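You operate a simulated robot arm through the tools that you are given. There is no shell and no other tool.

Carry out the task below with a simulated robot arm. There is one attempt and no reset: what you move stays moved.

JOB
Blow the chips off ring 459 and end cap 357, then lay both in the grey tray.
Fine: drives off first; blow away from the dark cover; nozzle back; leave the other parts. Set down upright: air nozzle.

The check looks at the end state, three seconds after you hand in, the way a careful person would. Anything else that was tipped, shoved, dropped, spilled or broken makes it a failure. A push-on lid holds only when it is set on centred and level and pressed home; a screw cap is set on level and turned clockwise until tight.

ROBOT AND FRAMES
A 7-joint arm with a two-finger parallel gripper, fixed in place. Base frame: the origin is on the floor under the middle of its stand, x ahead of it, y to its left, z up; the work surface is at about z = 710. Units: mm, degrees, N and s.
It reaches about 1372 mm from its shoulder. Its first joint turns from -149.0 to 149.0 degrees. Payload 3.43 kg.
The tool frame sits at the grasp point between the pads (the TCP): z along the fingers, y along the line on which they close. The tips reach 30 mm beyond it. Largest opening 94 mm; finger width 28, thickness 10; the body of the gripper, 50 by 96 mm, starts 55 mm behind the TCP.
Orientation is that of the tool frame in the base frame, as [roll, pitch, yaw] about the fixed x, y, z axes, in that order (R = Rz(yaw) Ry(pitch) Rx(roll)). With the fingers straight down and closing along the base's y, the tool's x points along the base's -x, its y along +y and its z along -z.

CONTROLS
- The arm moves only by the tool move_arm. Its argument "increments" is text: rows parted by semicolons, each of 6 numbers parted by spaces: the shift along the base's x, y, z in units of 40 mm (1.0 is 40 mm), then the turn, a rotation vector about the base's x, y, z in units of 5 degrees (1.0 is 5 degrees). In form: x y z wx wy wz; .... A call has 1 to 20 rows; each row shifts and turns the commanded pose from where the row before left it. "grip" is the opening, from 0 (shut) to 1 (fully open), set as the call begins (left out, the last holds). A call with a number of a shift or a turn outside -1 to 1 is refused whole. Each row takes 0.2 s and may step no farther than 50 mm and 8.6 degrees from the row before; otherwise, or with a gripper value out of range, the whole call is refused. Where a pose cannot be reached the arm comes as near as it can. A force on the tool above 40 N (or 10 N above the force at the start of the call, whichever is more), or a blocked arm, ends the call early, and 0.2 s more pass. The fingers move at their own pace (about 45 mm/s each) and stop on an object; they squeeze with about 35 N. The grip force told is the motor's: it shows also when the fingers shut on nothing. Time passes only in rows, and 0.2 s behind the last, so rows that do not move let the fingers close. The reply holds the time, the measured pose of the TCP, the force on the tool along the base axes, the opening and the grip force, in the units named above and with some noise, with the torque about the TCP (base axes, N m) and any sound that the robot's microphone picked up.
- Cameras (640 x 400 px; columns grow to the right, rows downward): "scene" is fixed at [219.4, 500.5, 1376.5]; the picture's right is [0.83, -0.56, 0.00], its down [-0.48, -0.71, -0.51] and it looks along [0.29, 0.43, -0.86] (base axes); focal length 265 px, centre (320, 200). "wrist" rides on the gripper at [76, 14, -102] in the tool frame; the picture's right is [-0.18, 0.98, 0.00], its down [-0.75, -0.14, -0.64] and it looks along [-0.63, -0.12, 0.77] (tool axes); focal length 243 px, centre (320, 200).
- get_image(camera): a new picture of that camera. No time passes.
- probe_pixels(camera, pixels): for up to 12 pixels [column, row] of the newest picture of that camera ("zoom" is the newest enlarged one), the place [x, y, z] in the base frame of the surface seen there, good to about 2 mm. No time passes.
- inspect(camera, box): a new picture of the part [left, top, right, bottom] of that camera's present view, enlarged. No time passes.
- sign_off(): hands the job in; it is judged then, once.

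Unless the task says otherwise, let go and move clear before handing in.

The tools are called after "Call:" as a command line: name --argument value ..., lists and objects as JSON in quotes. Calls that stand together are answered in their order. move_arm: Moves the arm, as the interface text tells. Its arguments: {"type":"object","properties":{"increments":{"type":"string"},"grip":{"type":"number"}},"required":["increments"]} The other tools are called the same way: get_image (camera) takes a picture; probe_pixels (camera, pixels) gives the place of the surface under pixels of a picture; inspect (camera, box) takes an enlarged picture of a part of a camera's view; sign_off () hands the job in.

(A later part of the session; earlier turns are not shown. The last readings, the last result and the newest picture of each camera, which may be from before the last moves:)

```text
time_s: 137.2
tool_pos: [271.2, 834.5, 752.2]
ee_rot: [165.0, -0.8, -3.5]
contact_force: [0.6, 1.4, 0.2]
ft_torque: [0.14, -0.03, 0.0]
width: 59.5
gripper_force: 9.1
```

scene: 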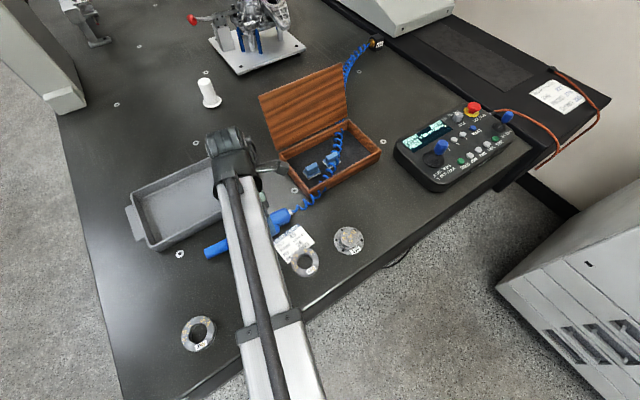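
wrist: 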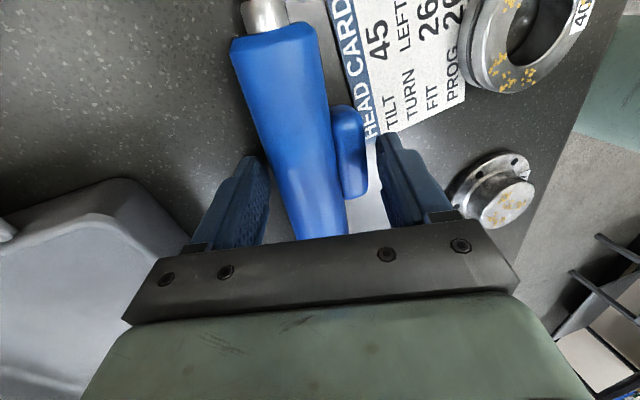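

The force is 9 N from first contact, so it's inherent to the gun. I'll regrip upright, low on the lever, and test once more at close range (about 30 mm from cap 357's top) with a slow sweep, in case the jet only reaches a short way.

Call:
move_arm --increments "0 0 0 0 0 0; 0 0 0 0 0 0; 0 0 0.6 0 0 0; 0 0 0.6 0 0 0; 0 -0.07 0 1 0 0; 0 -0.06 0 1 0 0; 0 0 0 1 0 0; 0 0 0 0 0 0" --grip 0.8

Call:
move_arm --increments "0 0 0 0 0 0; 0 0 -0.6 0 0 0; 0 0 -0.6 0 0 0; 0 0 -0.17 0 0 0; 0 0 0 0 0 0" --grip 1

Call:
get_image --camera "wrist"

```text
time_s: 139.0
tool_pos: [272.5, 829.9, 800.2]
ee_rot: [-180.0, -0.1, -3.6]
contact_force: [-0.1, 0.1, -0.8]
ft_torque: [0.03, -0.01, -0.02]
width: 75.4
gripper_force: 0.1
```

```text
time_s: 140.2
tool_pos: [271.3, 828.1, 742.5]
ee_rot: [179.9, 0.0, -3.6]
contact_force: [0.2, 0.6, 0.0]
ft_torque: [-0.07, -0.02, -0.01]
width: 93.8
gripper_force: 0.0
```

```text
taken
```

wrist: 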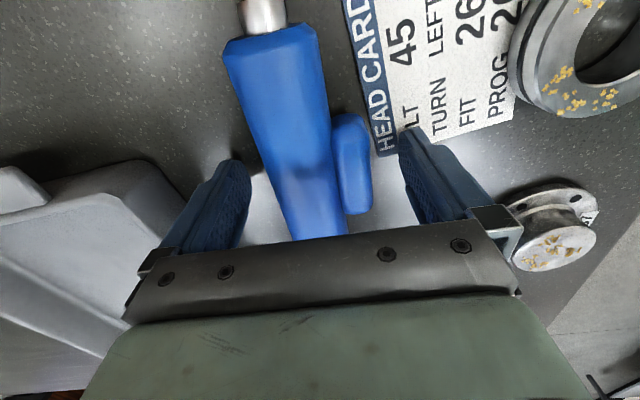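

Aligned and low. I'll close, lift slowly and carry the gun to the close-range pose at cap 357.

Call:
move_arm --increments "0 0 0 0 0 0; 0 0 0 0 0 0; 0 0 0 0 0 0; 0 0 0 0 0 0; 0 0 0.05 0 0 0; 0 0 0.05 0 0 0; 0 0 0.15 0 0 0; 0 0 0.3 0 0 0; 0 0 0.5 0 0 0; 0 0 0.5 0 0 0; 0 0 0.5 0 0 0; 0 0 0 0 0 0" --grip 0

Call:
get_image --camera "wrist"

```text
time_s: 142.8
tool_pos: [270.9, 827.5, 828.1]
ee_rot: [-180.0, 0.0, -3.6]
contact_force: [0.3, -0.5, -2.9]
ft_torque: [-0.02, -0.01, 0.0]
width: 58.8
gripper_force: 8.8
```

```text
taken
```

wrist: 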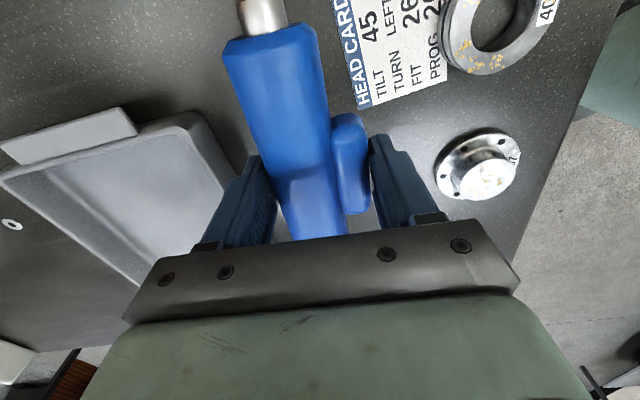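

The gun is up and steady. I'll carry it to the close-range pose at cap 357 with 40° nose-down and then sweep slowly across y while listening.

Call:
move_arm --increments "0.0935 -0.376 0.109 0 -0.8 0.072; 0.0935 -0.376 0.109 0 -0.8 0.072; 0.0935 -0.376 0.109 0 -0.8 0.072; 0.0935 -0.376 0.109 0 -0.8 0.072; 0.0935 -0.376 0.109 0 -0.8 0.072; 0.0935 -0.376 0.109 0 -0.8 0.072; 0.0935 -0.376 0.109 0 -0.8 0.072; 0.0935 -0.376 0.109 0 -0.8 0.072; 0.0935 -0.376 0.109 0 -0.8 0.072; 0.0935 -0.376 0.109 0 -0.8 0.072; 0 0 0 0 0 0" --grip 0

Call:
get_image --camera "wrist"

Call:
get_image --camera "scene"

```text
time_s: 145.2
tool_pos: [307.8, 678.1, 871.3]
ee_rot: [-178.5, -40.0, -0.4]
contact_force: [-0.6, -0.1, -1.7]
ft_torque: [-0.02, 0.0, -0.01]
width: 58.5
gripper_force: 9.3
```

```text
taken
```

wrist: 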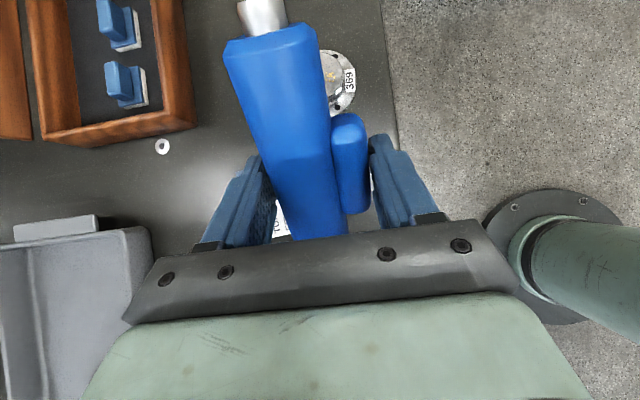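

```text
taken
```

scene: 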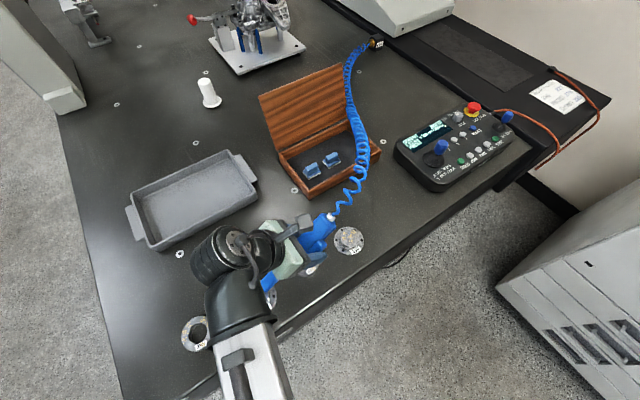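

The nozzle tip is at about (268,287) in the scene with part of cap 357 visible beside it. I'll zoom in and then sweep.

Call:
inspect --camera "scene" --box '[220, 210, 360, 330]'

Call:
move_arm --increments "0 0.15 0 0 0 0; 0 0.15 0 0 0 0; 0 -0.15 0 0 0 0; 0 -0.15 0 0 0 0; 0 -0.15 0 0 0 0; 0 -0.15 0 0 0 0; 0 0.15 0 0 0 0; 0 0.15 0 0 0 0; 0 0 0 0 0 0; 0 0 0 0 0 0" --grip 0

Call:
inspect --camera "scene" --box '[220, 210, 360, 330]'

```text
3.33 times, centred on (290, 270) of scene
```

zoom: 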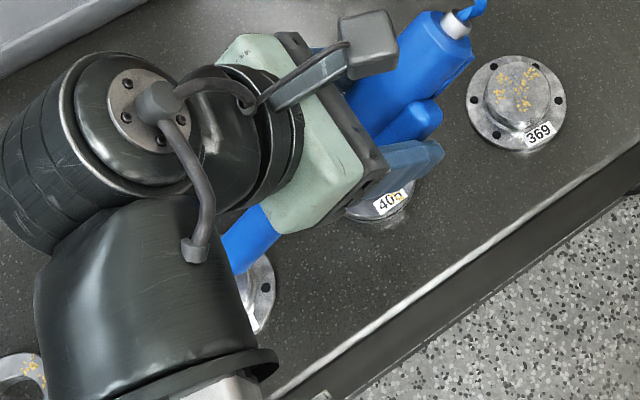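

```text
time_s: 147.4
tool_pos: [306.7, 677.8, 869.2]
ee_rot: [-178.6, -40.0, -0.4]
contact_force: [1.1, 0.1, -2.8]
ft_torque: [0.01, -0.03, 0.0]
width: 58.6
gripper_force: 9.1
```

```text
3.33 times, centred on (290, 270) of scene
```

zoom: 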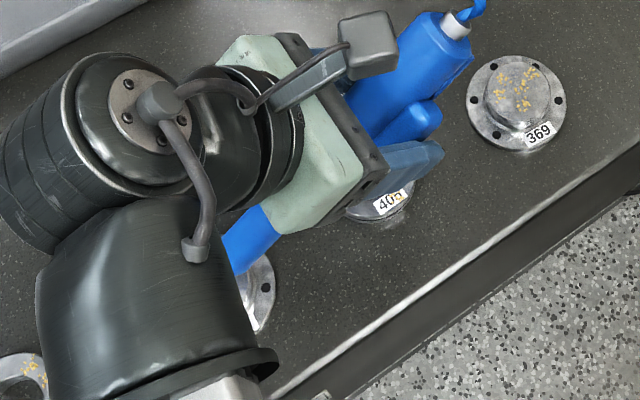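

Still silent at close range, so it's the squeeze on the lever that must be too weak. My next test is to add force: over clear table by the gun's home, nozzle toward -x, I'll roll the hand so the lever-side fingertip is lowest and press it on the table, which squeezes that finger harder on the lever. First I return along the same path.

Call:
move_arm --increments "-0.0935 0.376 -0.109 0 0.8 -0.072; -0.0935 0.376 -0.109 0 0.8 -0.072; -0.0935 0.376 -0.109 0 0.8 -0.072; -0.0935 0.376 -0.109 0 0.8 -0.072; -0.0935 0.376 -0.109 0 0.8 -0.072; -0.0935 0.376 -0.109 0 0.8 -0.072; -0.0935 0.376 -0.109 0 0.8 -0.072; -0.0935 0.376 -0.109 0 0.8 -0.072; -0.0935 0.376 -0.109 0 0.8 -0.072; -0.0935 0.376 -0.109 0 0.8 -0.072; 0 0 0 0 0 0" --grip 0

Call:
get_image --camera "scene"

Call:
get_image --camera "wrist"

```text
time_s: 149.8
tool_pos: [269.1, 826.7, 827.0]
ee_rot: [180.0, 0.1, -3.6]
contact_force: [0.3, 0.9, -2.7]
ft_torque: [-0.04, -0.06, 0.02]
width: 58.4
gripper_force: 9.2
```

```text
taken
```

scene: 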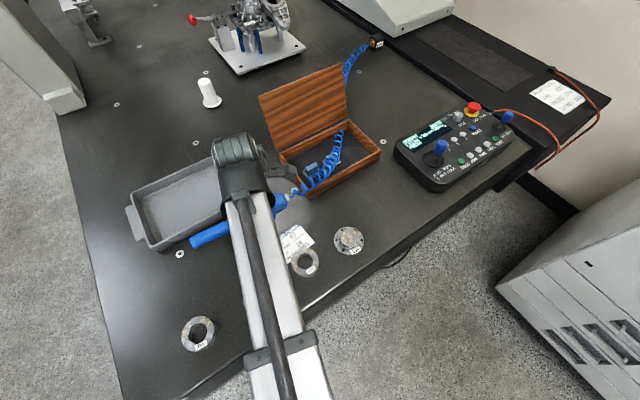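

```text
taken
```

wrist: 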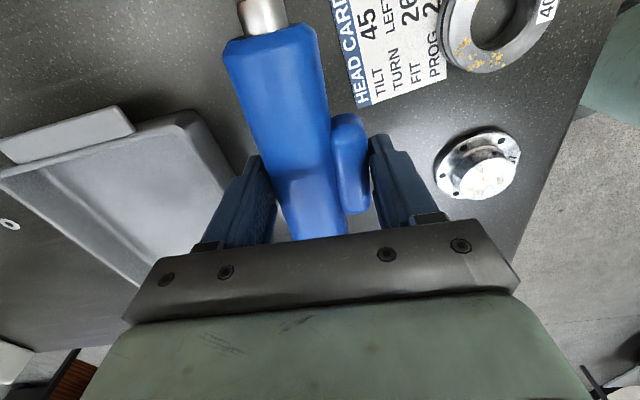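

Back over the home spot. Cap 357 shows at (485,165) in the wrist view, so I'll zoom to see whether its chips changed.

Call:
inspect --camera "wrist" --box '[420, 110, 540, 210]'

```text
4.00 times, centred on (480, 160) of wrist
```

zoom: 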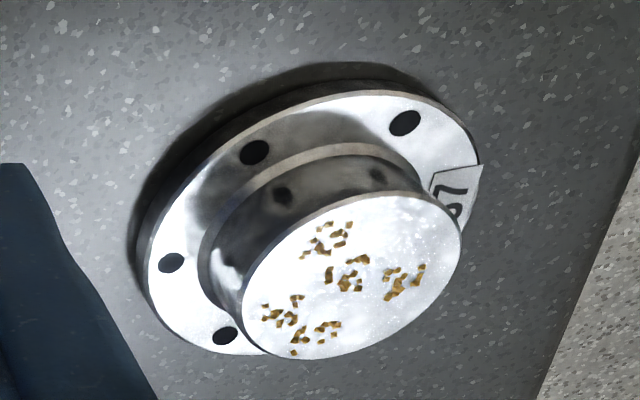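

The five chip clusters on 357 are still there. I'll now roll the held gun +60° about x at height over clear table, watching reach.

Call:
move_arm --increments "0 0.05 0.05 1 0 0; 0 0.05 0.05 1 0 0; 0 0.05 0.05 1 0 0; 0 0.05 0.05 1 0 0; 0 0.05 0.05 1 0 0; 0 0.05 0.05 1 0 0; 0 0.05 0.05 1 0 0; 0 0.05 0.05 1 0 0; 0 0.05 0.05 1 0 0; 0 0.05 0 1 0 0; 0 0.05 0 1 0 0; 0 0.05 0 1 0 0; 0 0 0 0 0 0" --grip 0

Call:
get_image --camera "scene"

Call:
get_image --camera "wrist"

```text
time_s: 152.6
tool_pos: [271.9, 852.2, 843.4]
ee_rot: [-120.0, 3.2, -1.7]
contact_force: [0.4, 0.5, -2.0]
ft_torque: [-0.06, -0.06, 0.01]
width: 58.4
gripper_force: 9.1
```

```text
taken
```

scene: 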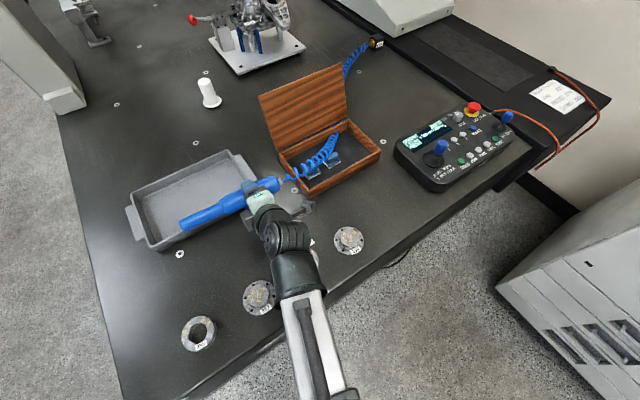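

```text
taken
```

wrist: 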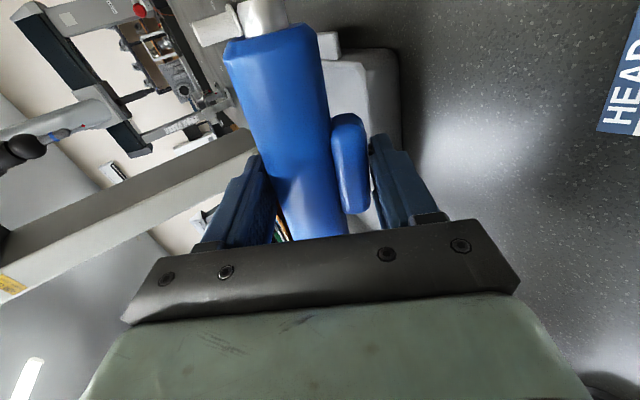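

The rolled pose is reachable and no extra sound. The lever-side finger is now lowest; I'll lower until its tip is just above the table and then press gently in small steps.

Call:
move_arm --increments "0 0 -0.5 0 0 0; 0 0 -0.5 0 0 0; 0 0 -0.5 0 0 0; 0 0 -0.3 0 0 0; 0 0 -0.1 0 0 0; 0 0 0 0 0 0" --grip 0

Call:
get_image --camera "scene"

Call:
inspect --camera "scene" --box '[190, 180, 330, 280]'

```text
time_s: 154.0
tool_pos: [271.8, 853.9, 768.3]
ee_rot: [-120.1, 3.2, -1.8]
contact_force: [-0.6, -0.8, -2.7]
ft_torque: [-0.05, -0.1, 0.01]
width: 58.2
gripper_force: 9.3
```

```text
taken
```

scene: 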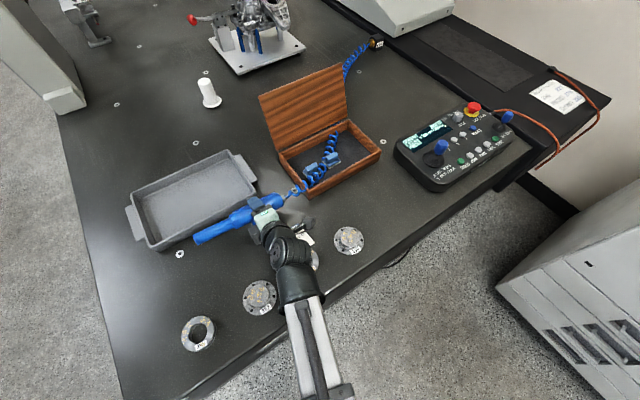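

```text
4.00 times, centred on (260, 230) of scene
```

zoom: 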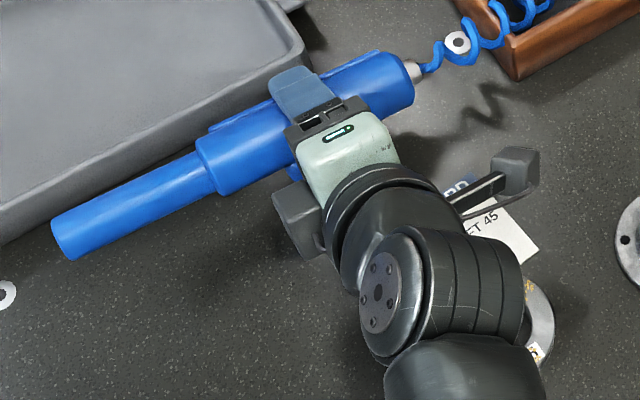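

The scene view is clear: gun rolled, far finger on top, with the hand well clear of the parts. I'll lower in small steps onto the lever-side fingertip.

Call:
move_arm --increments "0 0 -0.1 0 0 0; 0 0 -0.05 0 0 0; 0 0 -0.03 0 0 0; 0 0 -0.03 0 0 0; 0 0 0 0 0 0" --grip 0

```text
time_s: 155.2
tool_pos: [270.5, 853.3, 760.4]
ee_rot: [-120.1, 3.2, -1.9]
contact_force: [-0.2, -0.1, -2.6]
ft_torque: [-0.01, -0.06, 0.03]
width: 58.3
gripper_force: 8.6
```

Call:
move_arm --increments "0 0 -0.03 0 0 0; 0 0 -0.03 0 0 0; 0 0 -0.03 0 0 0; 0 0 -0.03 0 0 0; 0 0 0 0 0 0" --grip 0

```text
time_s: 156.4
tool_pos: [270.1, 852.3, 757.6]
ee_rot: [-119.9, 3.1, -1.9]
contact_force: [-4.8, -5.0, 27.0]
ft_torque: [-0.1, -0.21, -0.04]
width: 54.1
gripper_force: 9.5
```

Pressing with 27 N closed the fingers from 58.3 to 54.1 mm, but still no sound reported. I'll look at what moved.

Call:
get_image --camera "wrist"

Call:
inspect --camera "wrist" --box '[210, 80, 440, 240]'

Call:
inspect --camera "scene" --box '[190, 180, 330, 280]'

```text
taken
```

wrist: 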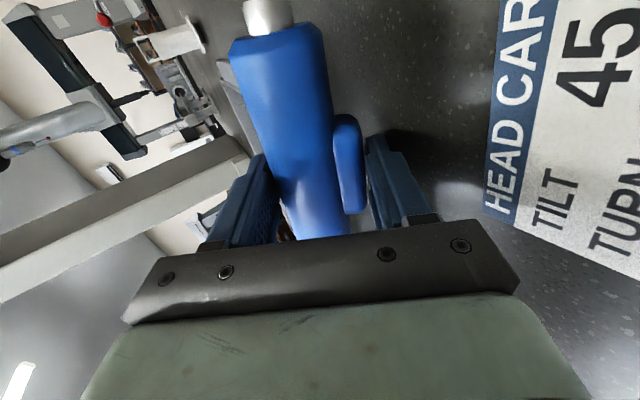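

```text
2.50 times, centred on (325, 160) of wrist
```

zoom: 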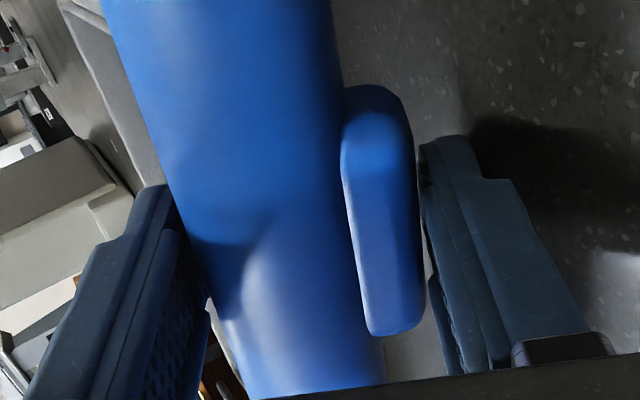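

```text
4.00 times, centred on (260, 230) of scene
```

zoom: 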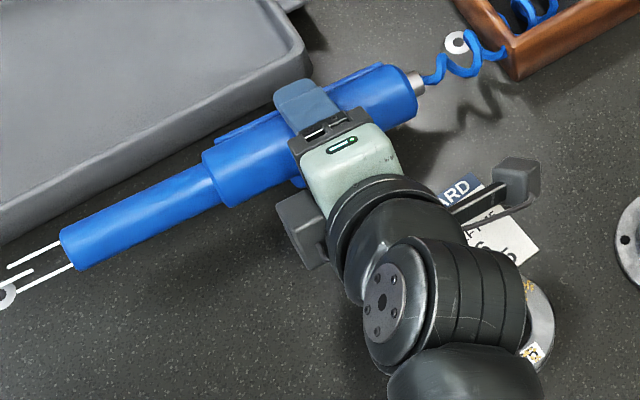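

White air streaks are now visible at the nozzle tip (zoom 35,265): the extra press on the lever (54.1 mm) opened the valve. So the lever needs more force than the plain grip gives, and bracing the lever-side fingertip on the table supplies it. I'll zoom in on the jet and probe the tray and box edges for planning.

Call:
inspect --camera "scene" --box '[150, 200, 260, 280]'

Call:
get_image --camera "scene"

Call:
probe_pixels --camera "scene" --pixels '[[150, 249], [254, 196], [250, 180], [228, 152], [131, 193], [277, 151], [308, 192], [380, 150], [345, 118], [195, 238], [268, 120], [258, 178]]'

```text
5.00 times, centred on (205, 240) of scene
```

zoom: 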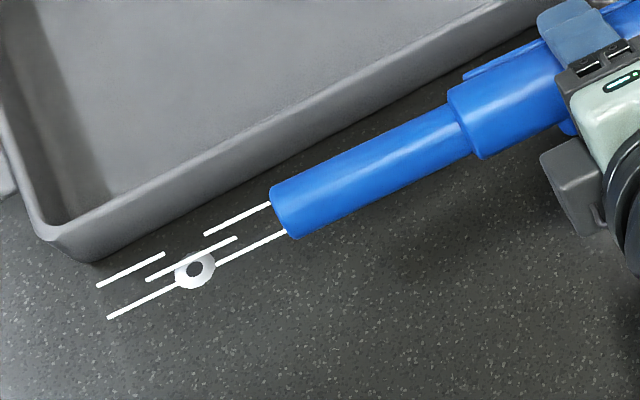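

```text
taken
```

scene: 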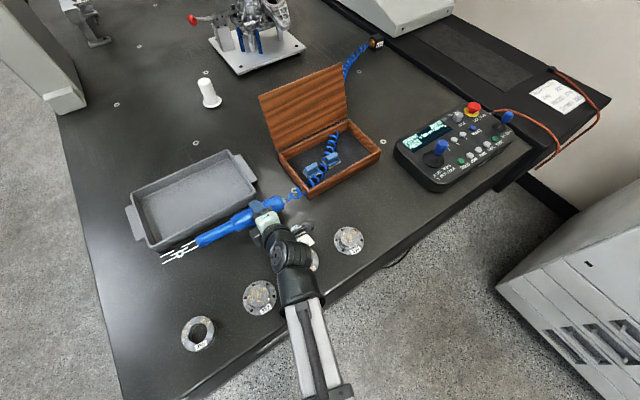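

```text
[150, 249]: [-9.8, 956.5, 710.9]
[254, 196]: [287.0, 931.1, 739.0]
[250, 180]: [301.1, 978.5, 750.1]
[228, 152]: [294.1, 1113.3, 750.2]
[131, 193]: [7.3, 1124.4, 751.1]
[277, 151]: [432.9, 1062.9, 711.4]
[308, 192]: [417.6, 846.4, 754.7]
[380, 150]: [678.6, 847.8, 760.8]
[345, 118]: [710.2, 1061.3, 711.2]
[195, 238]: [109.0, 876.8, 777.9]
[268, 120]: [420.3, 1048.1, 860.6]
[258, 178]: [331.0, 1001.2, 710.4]
```

The jet is a straight bundle reaching roughly 120 mm ahead of the tip, pointing to -x over empty table. I'll probe the barrel and tip for an exact nozzle position relative to the hand, then lift off to stop the air.

Call:
inspect --camera "scene" --box '[180, 190, 310, 270]'

Call:
probe_pixels --camera "zoom" --pixels '[[80, 245], [85, 225], [95, 262], [120, 225], [170, 200], [210, 180], [230, 170], [260, 160], [430, 70], [455, 60], [400, 85], [85, 235]]'

```text
4.92 times, centred on (245, 230) of scene
```

zoom: 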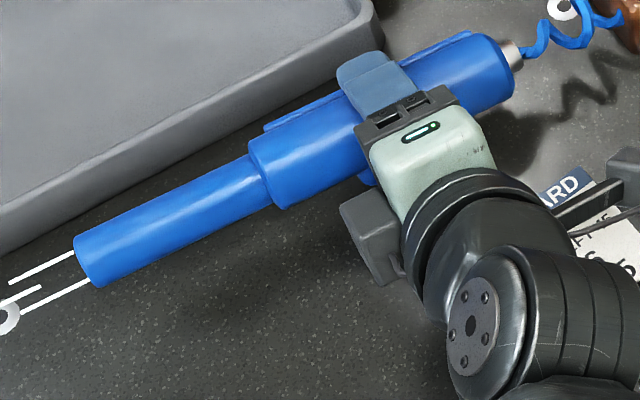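

```text
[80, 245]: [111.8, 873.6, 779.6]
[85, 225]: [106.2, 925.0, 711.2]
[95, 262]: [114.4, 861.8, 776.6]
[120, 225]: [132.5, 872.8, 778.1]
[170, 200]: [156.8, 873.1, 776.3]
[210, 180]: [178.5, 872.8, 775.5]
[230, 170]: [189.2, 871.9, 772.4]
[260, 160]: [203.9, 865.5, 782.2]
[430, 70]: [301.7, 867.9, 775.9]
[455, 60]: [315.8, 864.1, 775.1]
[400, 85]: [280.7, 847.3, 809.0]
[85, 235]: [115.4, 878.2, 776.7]
```

The nozzle tip sits about 163 mm ahead of the hand with its axis 17 mm beyond and 2 mm above the TCP in this pose. I'll lift 40 mm (air off), then yaw about 52° and tip the nose down so the jet will skim cap 357's top from the rear-right toward the front-left, away from the cover and clear of ring 459.

Call:
move_arm --increments "0 0 0.3 0 0 0; 0 0 0.4 0 0 0; 0 0 0.4 0 0 0; 0.12 -0.04 0 0 0 1; 0.12 -0.04 0 0 0 1; 0.12 -0.04 0 0 0 1; 0.12 -0.04 0 0 0 1; 0.12 -0.04 0 0 0 1; 0.12 -0.04 0 0 0 1; 0.12 -0.04 0 0 0 1; 0.12 -0.04 0 0 0 1; 0.12 -0.04 0 0 0 1; 0.12 -0.04 0 0 0 1; 0 0 0 0 0 0.4; 0 0 0 0.7 -0.585 0; 0 0 0 0.69 -0.585 0; 0 0 0 0 0 0" --grip 0

Call:
get_image --camera "scene"

Call:
get_image --camera "wrist"

```text
time_s: 160.0
tool_pos: [301.9, 849.9, 835.5]
ee_rot: [-121.3, 3.1, 46.6]
contact_force: [0.2, -0.1, -2.5]
ft_torque: [0.03, -0.07, 0.01]
width: 58.1
gripper_force: 9.1
out of reach, approached as far as the arm can: row 12, 13, 14, 15, 16
```

```text
taken
```

scene: 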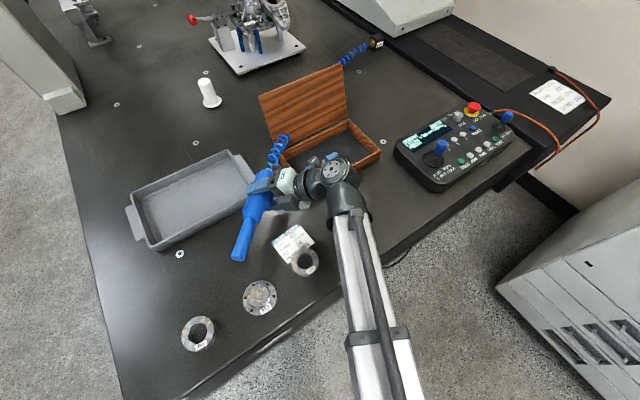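

```text
taken
```

wrist: 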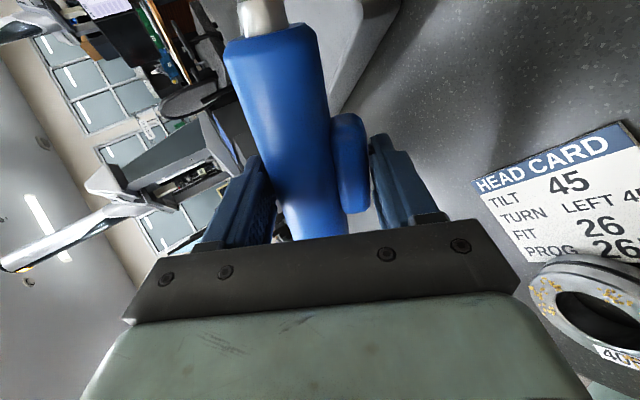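

The wrist reached its limit at yaw 46.6° in this turned-round grip, so I'll go back to the original (unturned) hand orientation, which has ample turning range. First I return the gun over its home spot, undoing the yaw and roll.

Call:
move_arm --increments "-0.08 -0.05 0 0 0 -0.97; -0.08 -0.05 0 0 0 -0.97; -0.08 -0.05 0 0 0 -0.97; -0.08 -0.05 0 0 0 -0.97; -0.08 -0.05 0 0 0 -0.97; -0.08 -0.05 0 0 0 -0.97; -0.08 -0.05 0 0 0 -0.97; -0.08 -0.05 0 0 0 -0.97; -0.08 -0.05 0 0 0 -0.97; -0.08 -0.05 0 0 0 -0.97" --grip 0

Call:
move_arm --increments "0 0 0 -1 0 0; 0 0 0 -1 0 0; 0 0 0 -1 0 0; 0 0 0 -1 0 0; 0 0 0 -1 0 0; 0 0 0 -1 0 0; 0 0 0 -1 0 0; 0 0 0 -1 0 0; 0 0 0 -1 0 0; 0 0 0 -1 0 0; 0 0 0 -1 0 0; 0 0 0 -0.74 0 0; 0 0 0 0 0 0" --grip 0

Call:
get_image --camera "wrist"

Call:
get_image --camera "scene"

```text
time_s: 162.2
tool_pos: [268.6, 828.9, 835.5]
ee_rot: [-121.3, 3.2, -1.9]
contact_force: [-0.5, -0.9, -2.1]
ft_torque: [-0.07, -0.04, 0.0]
width: 58.6
gripper_force: 8.7
```

```text
time_s: 165.0
tool_pos: [270.3, 830.1, 834.7]
ee_rot: [179.9, 0.0, -3.7]
contact_force: [-0.2, 0.5, -1.8]
ft_torque: [0.0, -0.05, 0.0]
width: 58.6
gripper_force: 8.8
```

```text
taken
```

wrist: 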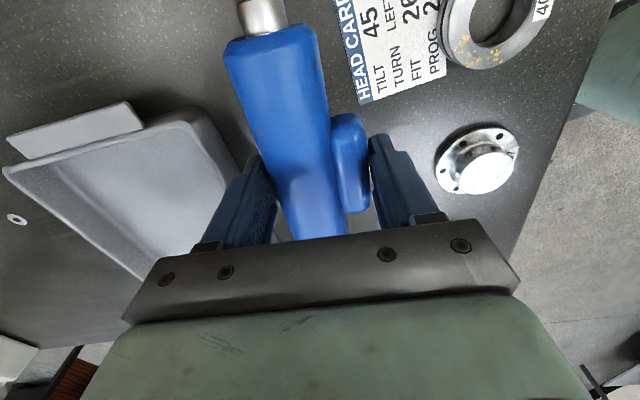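

```text
taken
```

scene: 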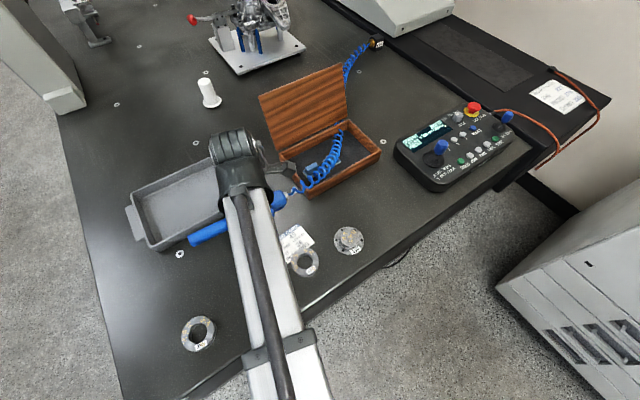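

The gun hangs level over its home spot. I'll lower it to the table and release.

Call:
move_arm --increments "0 0 -0.6 0 0 0; 0 0 -0.6 0 0 0; 0 0 -0.6 0 0 0; 0 0 -0.3 0 0 0; 0 0 -0.1 0 0 0; 0 0 -0.02 0 0 0; 0 0 0 0 0 0" --grip 0

```text
time_s: 166.6
tool_pos: [269.5, 827.7, 746.5]
ee_rot: [-179.9, 0.1, -3.7]
contact_force: [0.2, -0.2, -2.9]
ft_torque: [-0.02, -0.04, -0.01]
width: 58.5
gripper_force: 8.7
```

Call:
move_arm --increments "0 0 -0.03 0 0 0; 0 0 -0.02 0 0 0; 0 0 -0.02 0 0 0; 0 0 0 0 0 0" --grip 0

```text
time_s: 167.6
tool_pos: [270.1, 828.9, 743.6]
ee_rot: [-179.9, 0.1, -3.6]
contact_force: [-2.8, -1.6, 6.4]
ft_torque: [-0.06, 0.05, 0.0]
width: 58.4
gripper_force: 9.3
```

The gun is down (6.4 N). I'll open, rise, and turn the hand back half a turn to its original orientation.

Call:
move_arm --increments "0 0 0 0 0 0; 0 0 0 0 0 0; 0 0 0 0 0 0; 0 0 0.8 0 0 0; 0 0 1 0 0 0; 0 0 0.5 0 0 -1; 0 0 0 0 0 -1; 0 0 0 0 0 -1; 0 0 0 0 0 -1; 0 0 0 0 0 -1; 0 0 0 0 0 -1; 0 0 0 0 0 -1; 0 0 0 0 0 -1; 0 0 0 0 0 -1; 0 0 0 0 0 -1; 0 0 0 0 0 -1; 0 0 0 0 0 -1; 0 0 0 0 0 -1; 0 0 0 0 0 -1; 0 0 0 0 0 -1" --grip 1

Call:
move_arm --increments "0 0 0 0 0 -1; 0 0 0 0 0 -1; 0 0 0 0 0 -1; 0 0 0 0 0 -1; 0 0 0 0 0 -1; 0 0 0 0 0 -1; 0 0 0 0 0 -1; 0 0 0 0 0 -1; 0 0 0 0 0 -1; 0 0 0 0 0 -1; 0 0 0 0 0 -1; 0 0 0 0 0 -1; 0 0 0 0 0 -1; 0 0 0 0 0 -1; 0 0 0 0 0 -1; 0 0 0 0 0 -1; 0 0 0 0 0 -1; 0 0 0 0 0 -1; 0 0 0 0 0 -1" --grip 1

Call:
move_arm --increments "0 0 0 0 0 -1; 0 0 0 0 0 -1; 0 0 0 0 0 0" --grip 1

Call:
get_image --camera "wrist"

```text
time_s: 171.8
tool_pos: [269.3, 828.2, 837.2]
ee_rot: [179.9, 0.1, -78.9]
contact_force: [-0.5, 0.4, -0.2]
ft_torque: [0.0, 0.0, 0.03]
width: 94.2
gripper_force: 0.1
```

```text
time_s: 175.8
tool_pos: [267.8, 829.2, 836.0]
ee_rot: [-180.0, 0.2, -173.8]
contact_force: [-0.6, 0.0, 0.5]
ft_torque: [0.02, 0.04, 0.0]
width: 93.8
gripper_force: 0.1
```

```text
time_s: 176.6
tool_pos: [270.1, 829.0, 837.6]
ee_rot: [180.0, 0.1, 176.3]
contact_force: [-0.5, -0.7, -0.5]
ft_torque: [0.0, -0.04, 0.01]
width: 93.8
gripper_force: 0.0
```

```text
taken
```

wrist: 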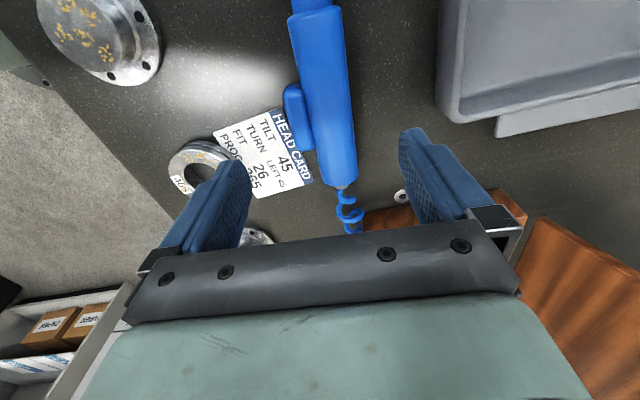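

I'm back in the original orientation directly above the released grip point. I'll descend to z≈744, close on the lever and lift.

Call:
move_arm --increments "0 0 -0.8 0 0 0; 0 0 -0.8 0 0 0; 0 0 -0.6 0 0 0; 0 0 -0.13 0 0 0; 0 0 0 0 0 0" --grip 1

Call:
move_arm --increments "0 0 0 0 0 0; 0 0 0 0 0 0; 0 0 0 0 0 0; 0 0 0 0 0 0; 0 0 0.05 0 0 0; 0 0 0.05 0 0 0; 0 0 0.15 0 0 0; 0 0 0.3 0 0 0; 0 0 0.5 0 0 0; 0 0 0.5 0 0 0; 0 0 0.5 0 0 0; 0 0 0 0 0 0" --grip 0

Call:
get_image --camera "wrist"

```text
time_s: 177.8
tool_pos: [268.1, 830.0, 744.0]
ee_rot: [-179.9, 0.1, 176.4]
contact_force: [0.5, -0.1, 0.5]
ft_torque: [0.01, -0.03, -0.01]
width: 94.2
gripper_force: 0.0
```

```text
time_s: 180.4
tool_pos: [268.5, 828.1, 823.8]
ee_rot: [180.0, 0.1, 176.4]
contact_force: [-0.6, -0.8, -3.2]
ft_torque: [0.02, -0.03, 0.0]
width: 58.5
gripper_force: 9.4
```

```text
taken
```

wrist: 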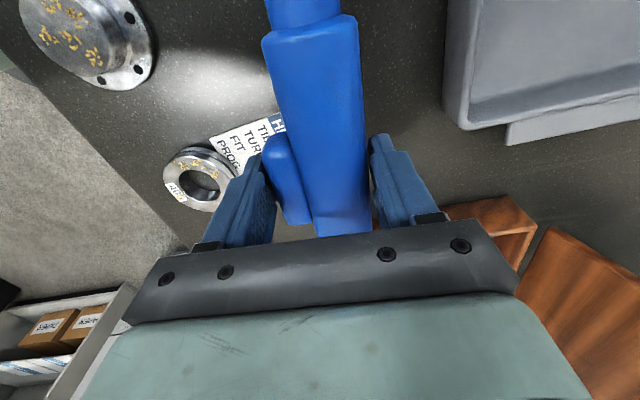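

The gun is held and lifted. Now I'll yaw it +53.6° at height to face front-left (away from the cover), moving over the brace point for cap 357.

Call:
move_arm --increments "0.1125 0.018 0 0 0 1; 0.1125 0.018 0 0 0 1; 0.1125 0.018 0 0 0 1; 0.1125 0.018 0 0 0 1; 0.1125 0.018 0 0 0 1; 0.1125 0.018 0 0 0 1; 0.1125 0.018 0 0 0 1; 0.1125 0.018 0 0 0 1; 0.1125 0.018 0 0 0 1; 0.1125 0.018 0 0 0 1; 0.1125 0.018 0 0 0 0.72; 0 0 0 0 0 0" --grip 0

Call:
move_arm --increments "0 0 0 0.643 0.766 0; 0 0 0 0.643 0.766 0; 0 0 0 0.643 0.766 0; 0 0 0 0.643 0.766 0; 0 0 0 0.643 0.766 0; 0 0 0 0.643 0.766 0; 0 0 0 0.643 0.766 0; 0 0 0 0.643 0.766 0; 0 0 0 0.643 0.766 0; 0 0 0 0.643 0.766 0; 0 0 0 0.643 0.766 0; 0 0 0 0.643 0.766 0; 0 0 0 0.889 -0.746 0; 0 0 0 0 0 0" --grip 0

Call:
get_image --camera "scene"

Call:
get_image --camera "wrist"

```text
time_s: 183.0
tool_pos: [320.3, 838.4, 825.1]
ee_rot: [180.0, 0.0, -130.0]
contact_force: [0.0, 0.7, -1.9]
ft_torque: [0.03, -0.01, 0.01]
width: 58.5
gripper_force: 8.8
```

```text
time_s: 186.0
tool_pos: [317.9, 837.1, 824.8]
ee_rot: [120.0, 5.8, -130.1]
contact_force: [0.5, 0.5, -2.8]
ft_torque: [-0.02, -0.06, 0.03]
width: 58.4
gripper_force: 8.8
```

```text
taken
```

scene: 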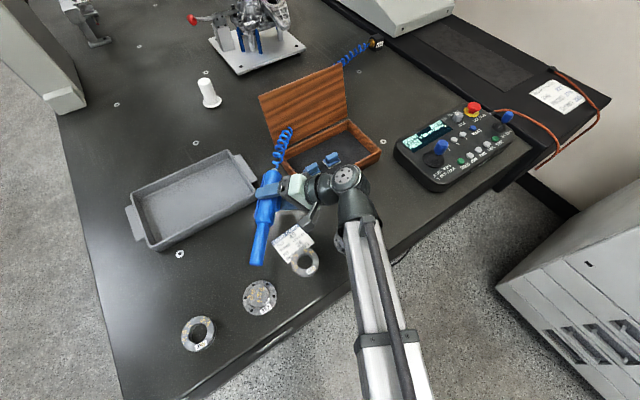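

```text
taken
```

wrist: 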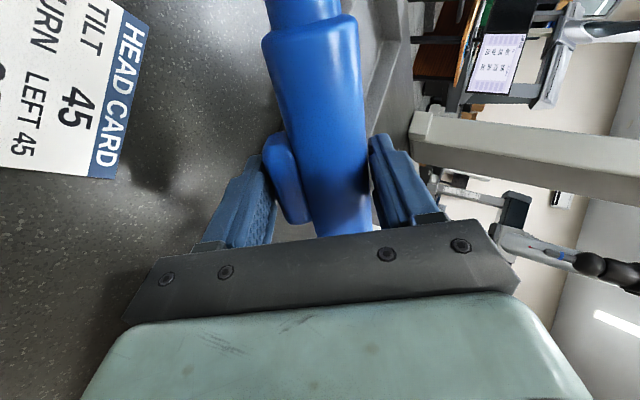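

The pose came out exactly as planned (yaw -130°, 5.8° nose-down) with the gun aimed at cap 357 in the scene at (262,235). I'll zoom and probe the barrel to verify the aim line.

Call:
inspect --camera "scene" --box '[230, 160, 330, 280]'

Call:
probe_pixels --camera "scene" --pixels '[[257, 262], [259, 250], [262, 235], [264, 222], [267, 205], [270, 185], [258, 256], [261, 242]]'

```text
3.33 times, centred on (280, 220) of scene
```

zoom: 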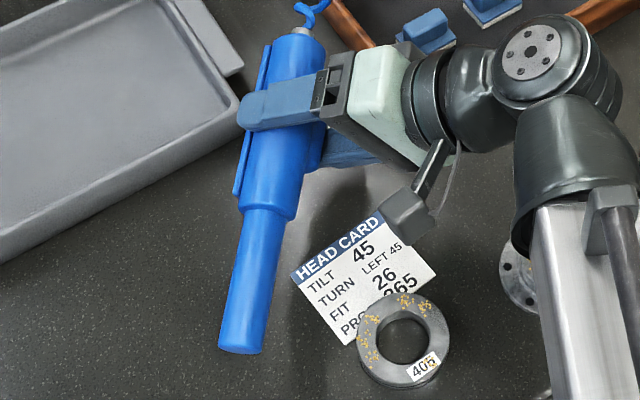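

```text
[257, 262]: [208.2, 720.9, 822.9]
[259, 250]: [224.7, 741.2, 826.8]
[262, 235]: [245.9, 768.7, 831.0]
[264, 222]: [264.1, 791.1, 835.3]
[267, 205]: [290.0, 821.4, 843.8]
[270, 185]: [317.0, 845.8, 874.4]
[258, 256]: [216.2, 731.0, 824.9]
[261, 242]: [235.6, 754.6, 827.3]
```

The aim line passes within about 7 mm of the boss centre at the right height. I'll ease the nose up by 1.2°, descend to about 10 mm above the brace contact and check clearances.

Call:
move_arm --increments "0 0 -0.5 -0.184 0.154 0; 0 0 -0.5 0 0 0; 0 0 -0.4 0 0 0; 0 0 0 0 0 0" --grip 0

Call:
get_image --camera "scene"

Call:
inspect --camera "scene" --box '[225, 180, 345, 320]'

Call:
probe_pixels --camera "scene" --pixels '[[262, 272], [265, 258], [267, 245], [270, 232], [260, 296], [272, 215]]'

```text
time_s: 187.0
tool_pos: [322.1, 838.0, 768.6]
ee_rot: [120.0, 4.6, -130.1]
contact_force: [-1.0, 0.4, -2.6]
ft_torque: [0.0, -0.06, 0.02]
width: 58.5
gripper_force: 8.9
```

```text
taken
```

scene: 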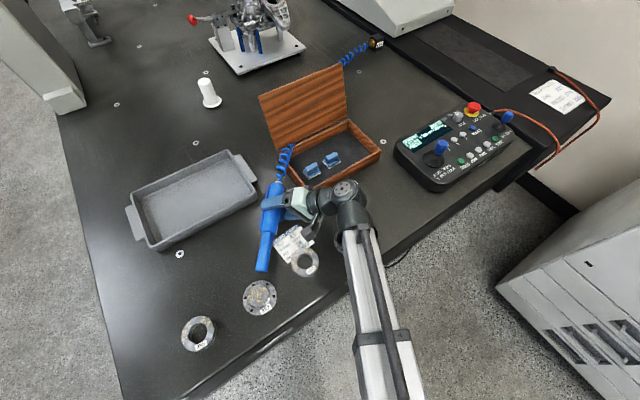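

```text
2.86 times, centred on (285, 250) of scene
```

zoom: 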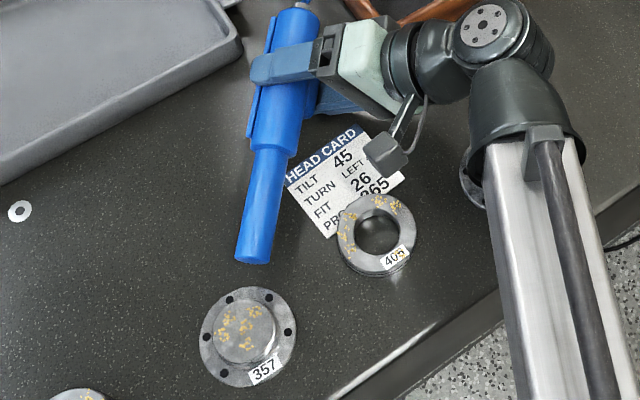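

```text
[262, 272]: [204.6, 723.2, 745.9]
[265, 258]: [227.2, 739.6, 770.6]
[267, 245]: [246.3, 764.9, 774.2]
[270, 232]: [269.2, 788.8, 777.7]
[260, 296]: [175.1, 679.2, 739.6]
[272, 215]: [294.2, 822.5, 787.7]
```

The tip is right behind cap 357 with a clear line across its top and about 10 mm to go. I'll lift the nose 1° more, then lower onto the fingertip brace and press gently to open the air.

Call:
move_arm --increments "0 0 -0.1 -0.153 0.129 0; 0 0 -0.08 0 0 0; 0 0 -0.05 0 0 0; 0 0 -0.03 0 0 0; 0 0 -0.03 0 0 0; 0 0 0 0 0 0" --grip 0

Call:
inspect --camera "scene" --box '[225, 210, 325, 330]'

```text
time_s: 188.4
tool_pos: [319.9, 836.2, 758.3]
ee_rot: [119.9, 3.8, -130.2]
contact_force: [13.1, -5.2, 16.2]
ft_torque: [-0.34, -0.52, 0.13]
width: 56.4
gripper_force: 8.8
```

```text
3.33 times, centred on (275, 270) of scene
```

zoom: 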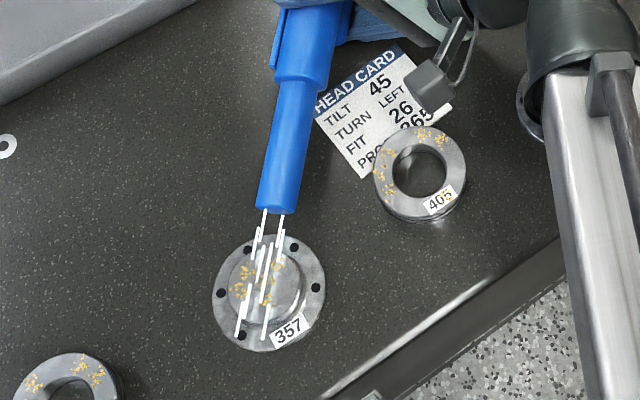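

Air streaks now run over cap 357's boss in the right direction with only about 16 N on the brace. I'll dwell a moment, then look at the chips.

Call:
move_arm --increments "0 0 0 0 0 0; 0 0 0 0 0 0; 0 0 0 0 0 0; 0 0 0 0 0 0; 0 0 0 0 0 0" --grip 0

Call:
inspect --camera "scene" --box '[235, 260, 295, 320]'

```text
time_s: 189.6
tool_pos: [319.5, 836.0, 759.0]
ee_rot: [120.1, 3.6, -130.1]
contact_force: [15.4, -1.7, 18.2]
ft_torque: [-0.07, -0.57, 0.08]
width: 55.7
gripper_force: 9.0
```

```text
6.67 times, centred on (265, 290) of scene
```

zoom: 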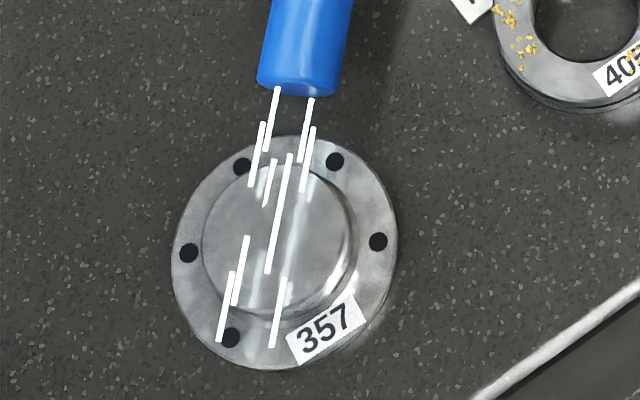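

The chips on 357 are gone in this view. I'll lift straight up to stop the air and check the cap without the streaks.

Call:
move_arm --increments "0 0 0.2 0 0 0; 0 0 0.5 0 0 0; 0 0 0.5 0 0 0; 0 0 0.5 0 0 0; 0 0 0 0 0 0" --grip 0

Call:
inspect --camera "scene" --box '[235, 255, 295, 320]'

Call:
get_image --camera "scene"

Call:
inspect --camera "scene" --box '[170, 240, 370, 390]'

```text
time_s: 190.8
tool_pos: [317.4, 836.9, 822.9]
ee_rot: [120.0, 3.5, -130.1]
contact_force: [-0.4, -0.5, -3.4]
ft_torque: [0.03, -0.05, 0.02]
width: 58.1
gripper_force: 8.9
```

```text
6.15 times, centred on (265, 288) of scene
```

zoom: 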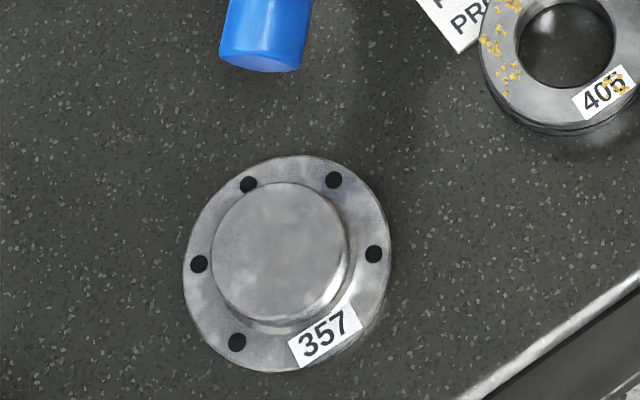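

```text
taken
```

scene: 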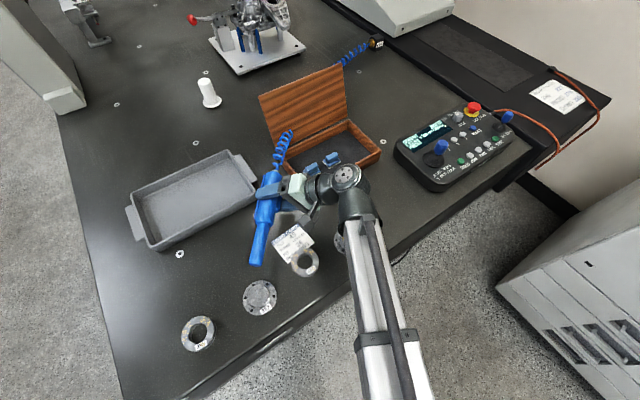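

```text
2.67 times, centred on (270, 315) of scene
```

zoom: 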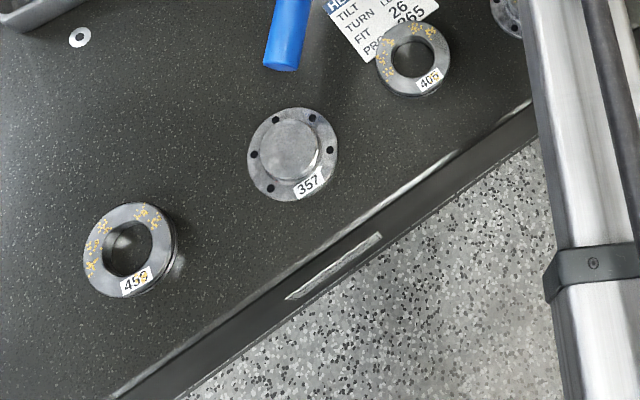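

Cap 357 is clean and nothing else changed. Next is ring 459: I'll shift and yaw the gun to heading about 36°, nose 7° down, at height.

Call:
move_arm --increments "-0.547 -0.156 0 0 0 -0.6; -0.547 -0.156 0 0 0 -0.6; -0.547 -0.156 0 0 0 -0.6; -0.547 -0.156 0 0 0 -0.6; -0.547 -0.156 0 0 0 -0.6; 0 0 0 0.218 -0.311 0; 0 0 0 0 0 0" --grip 0

Call:
get_image --camera "scene"

Call:
inspect --camera "scene" --box '[160, 200, 310, 360]'

```text
time_s: 192.4
tool_pos: [210.0, 803.9, 827.2]
ee_rot: [120.0, 5.5, -145.1]
contact_force: [0.1, 1.0, -3.5]
ft_torque: [-0.03, -0.04, 0.04]
width: 58.2
gripper_force: 9.1
```

```text
taken
```

scene: 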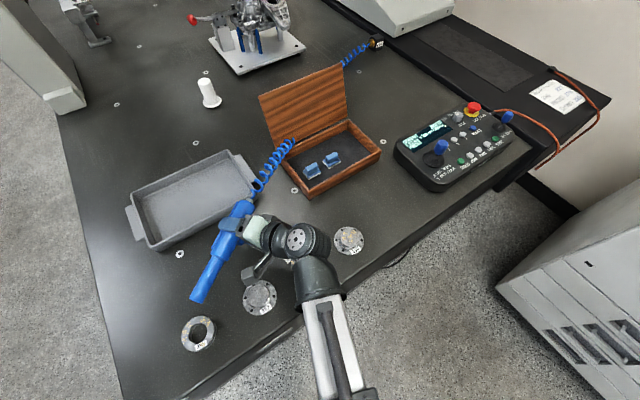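

```text
2.50 times, centred on (235, 280) of scene
```

zoom: 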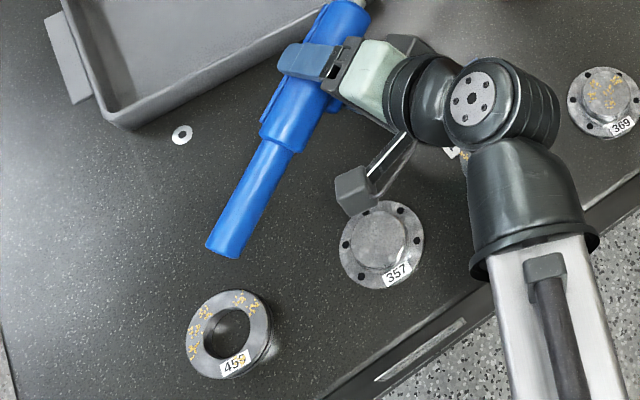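

The gun points past its nose toward ring 459 at (198,333). I'll probe the barrel line to verify the aim before descending.

Call:
probe_pixels --camera "zoom" --pixels '[[230, 245], [237, 228], [248, 205], [258, 180], [268, 160], [290, 115], [228, 335], [197, 335], [262, 335], [228, 300]]'

```text
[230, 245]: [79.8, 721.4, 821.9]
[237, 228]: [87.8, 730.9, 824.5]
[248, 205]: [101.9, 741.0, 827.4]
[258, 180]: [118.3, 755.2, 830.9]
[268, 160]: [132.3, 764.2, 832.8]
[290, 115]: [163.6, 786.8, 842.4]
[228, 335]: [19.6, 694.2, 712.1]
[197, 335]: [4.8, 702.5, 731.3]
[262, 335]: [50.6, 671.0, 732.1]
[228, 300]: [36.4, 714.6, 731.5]
```

The aim line passes within about 5 mm of the ring's centre at top height. I'll descend to about 10 mm above contact and check.

Call:
move_arm --increments "0 0 -0.5 0 0 0; 0 0 -0.5 0 0 0; 0 0 -0.45 0 0 0; 0 0 0 0 0 0" --grip 0

Call:
inspect --camera "scene" --box '[160, 220, 310, 370]'

Call:
get_image --camera "wrist"

```text
time_s: 193.4
tool_pos: [208.5, 804.9, 766.7]
ee_rot: [120.1, 5.4, -145.1]
contact_force: [-0.2, 0.1, -3.0]
ft_torque: [-0.02, -0.03, 0.02]
width: 58.4
gripper_force: 9.1
```

```text
2.67 times, centred on (235, 295) of scene
```

zoom: 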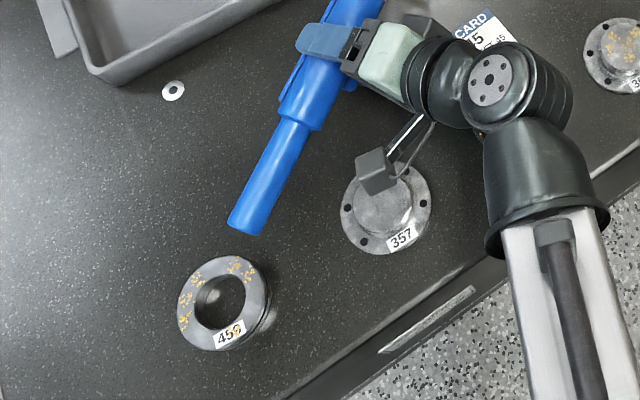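

```text
taken
```

wrist: 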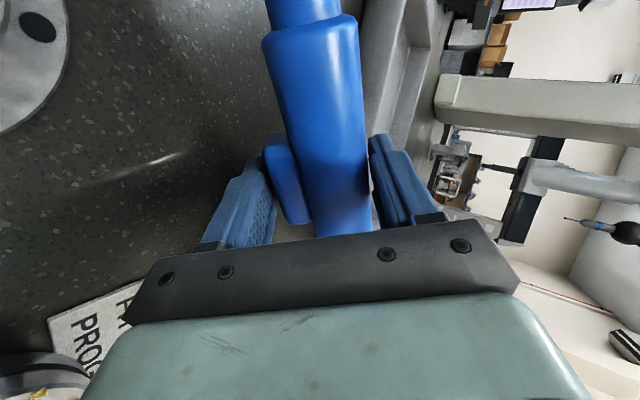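

Clearances look good (camera box is about 45 mm above cap 357). I'll lower onto the fingertip brace and press to open the air on ring 459.

Call:
move_arm --increments "0 0 -0.08 0 0 0; 0 0 -0.06 0 0 0; 0 0 -0.04 0 0 0; 0 0 -0.03 0 0 0; 0 0 -0.03 0 0 0; 0 0 0 0 0 0" --grip 0

Call:
inspect --camera "scene" --box '[160, 270, 260, 370]'

```text
time_s: 194.8
tool_pos: [209.0, 804.6, 759.1]
ee_rot: [119.8, 5.7, -145.2]
contact_force: [11.4, -5.1, 19.2]
ft_torque: [-0.21, -0.3, 0.02]
width: 55.4
gripper_force: 8.9
```

```text
4.00 times, centred on (210, 320) of scene
```

zoom: 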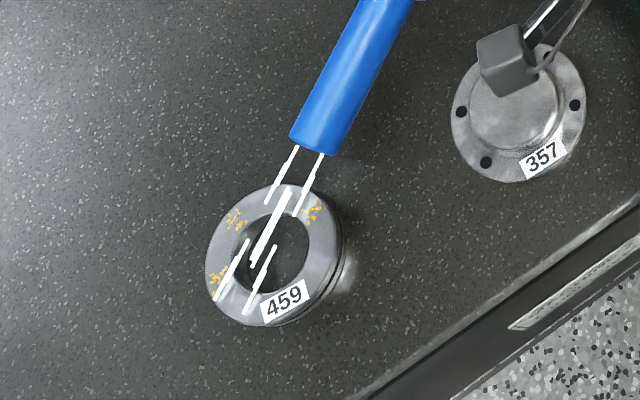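

Air is running across ring 459 and some chips are already gone; clusters remain at zoom (235,218), (315,210) and (220,280). I'll keep blowing a little longer.

Call:
move_arm --increments "0 0 0 0 0 0; 0 0 0 0 0 0; 0 0 0 0 0 0; 0 0 0 0 0 0; 0 0 0 0 0 0" --grip 0

Call:
inspect --camera "scene" --box '[160, 270, 260, 370]'

```text
time_s: 196.0
tool_pos: [209.2, 805.1, 758.3]
ee_rot: [119.9, 5.6, -145.2]
contact_force: [14.6, -1.5, 22.4]
ft_torque: [-0.04, -0.47, 0.0]
width: 54.2
gripper_force: 8.4
```

```text
4.00 times, centred on (210, 320) of scene
```

zoom: 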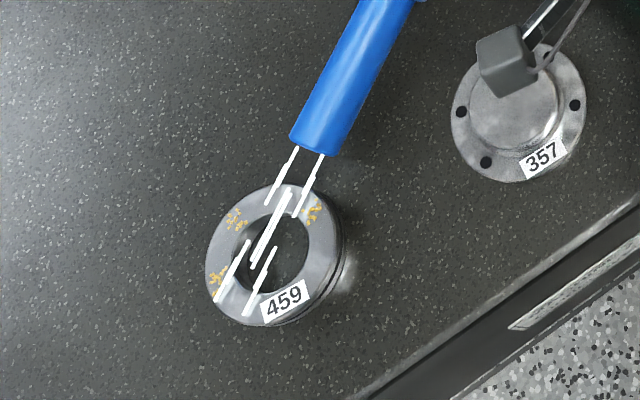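

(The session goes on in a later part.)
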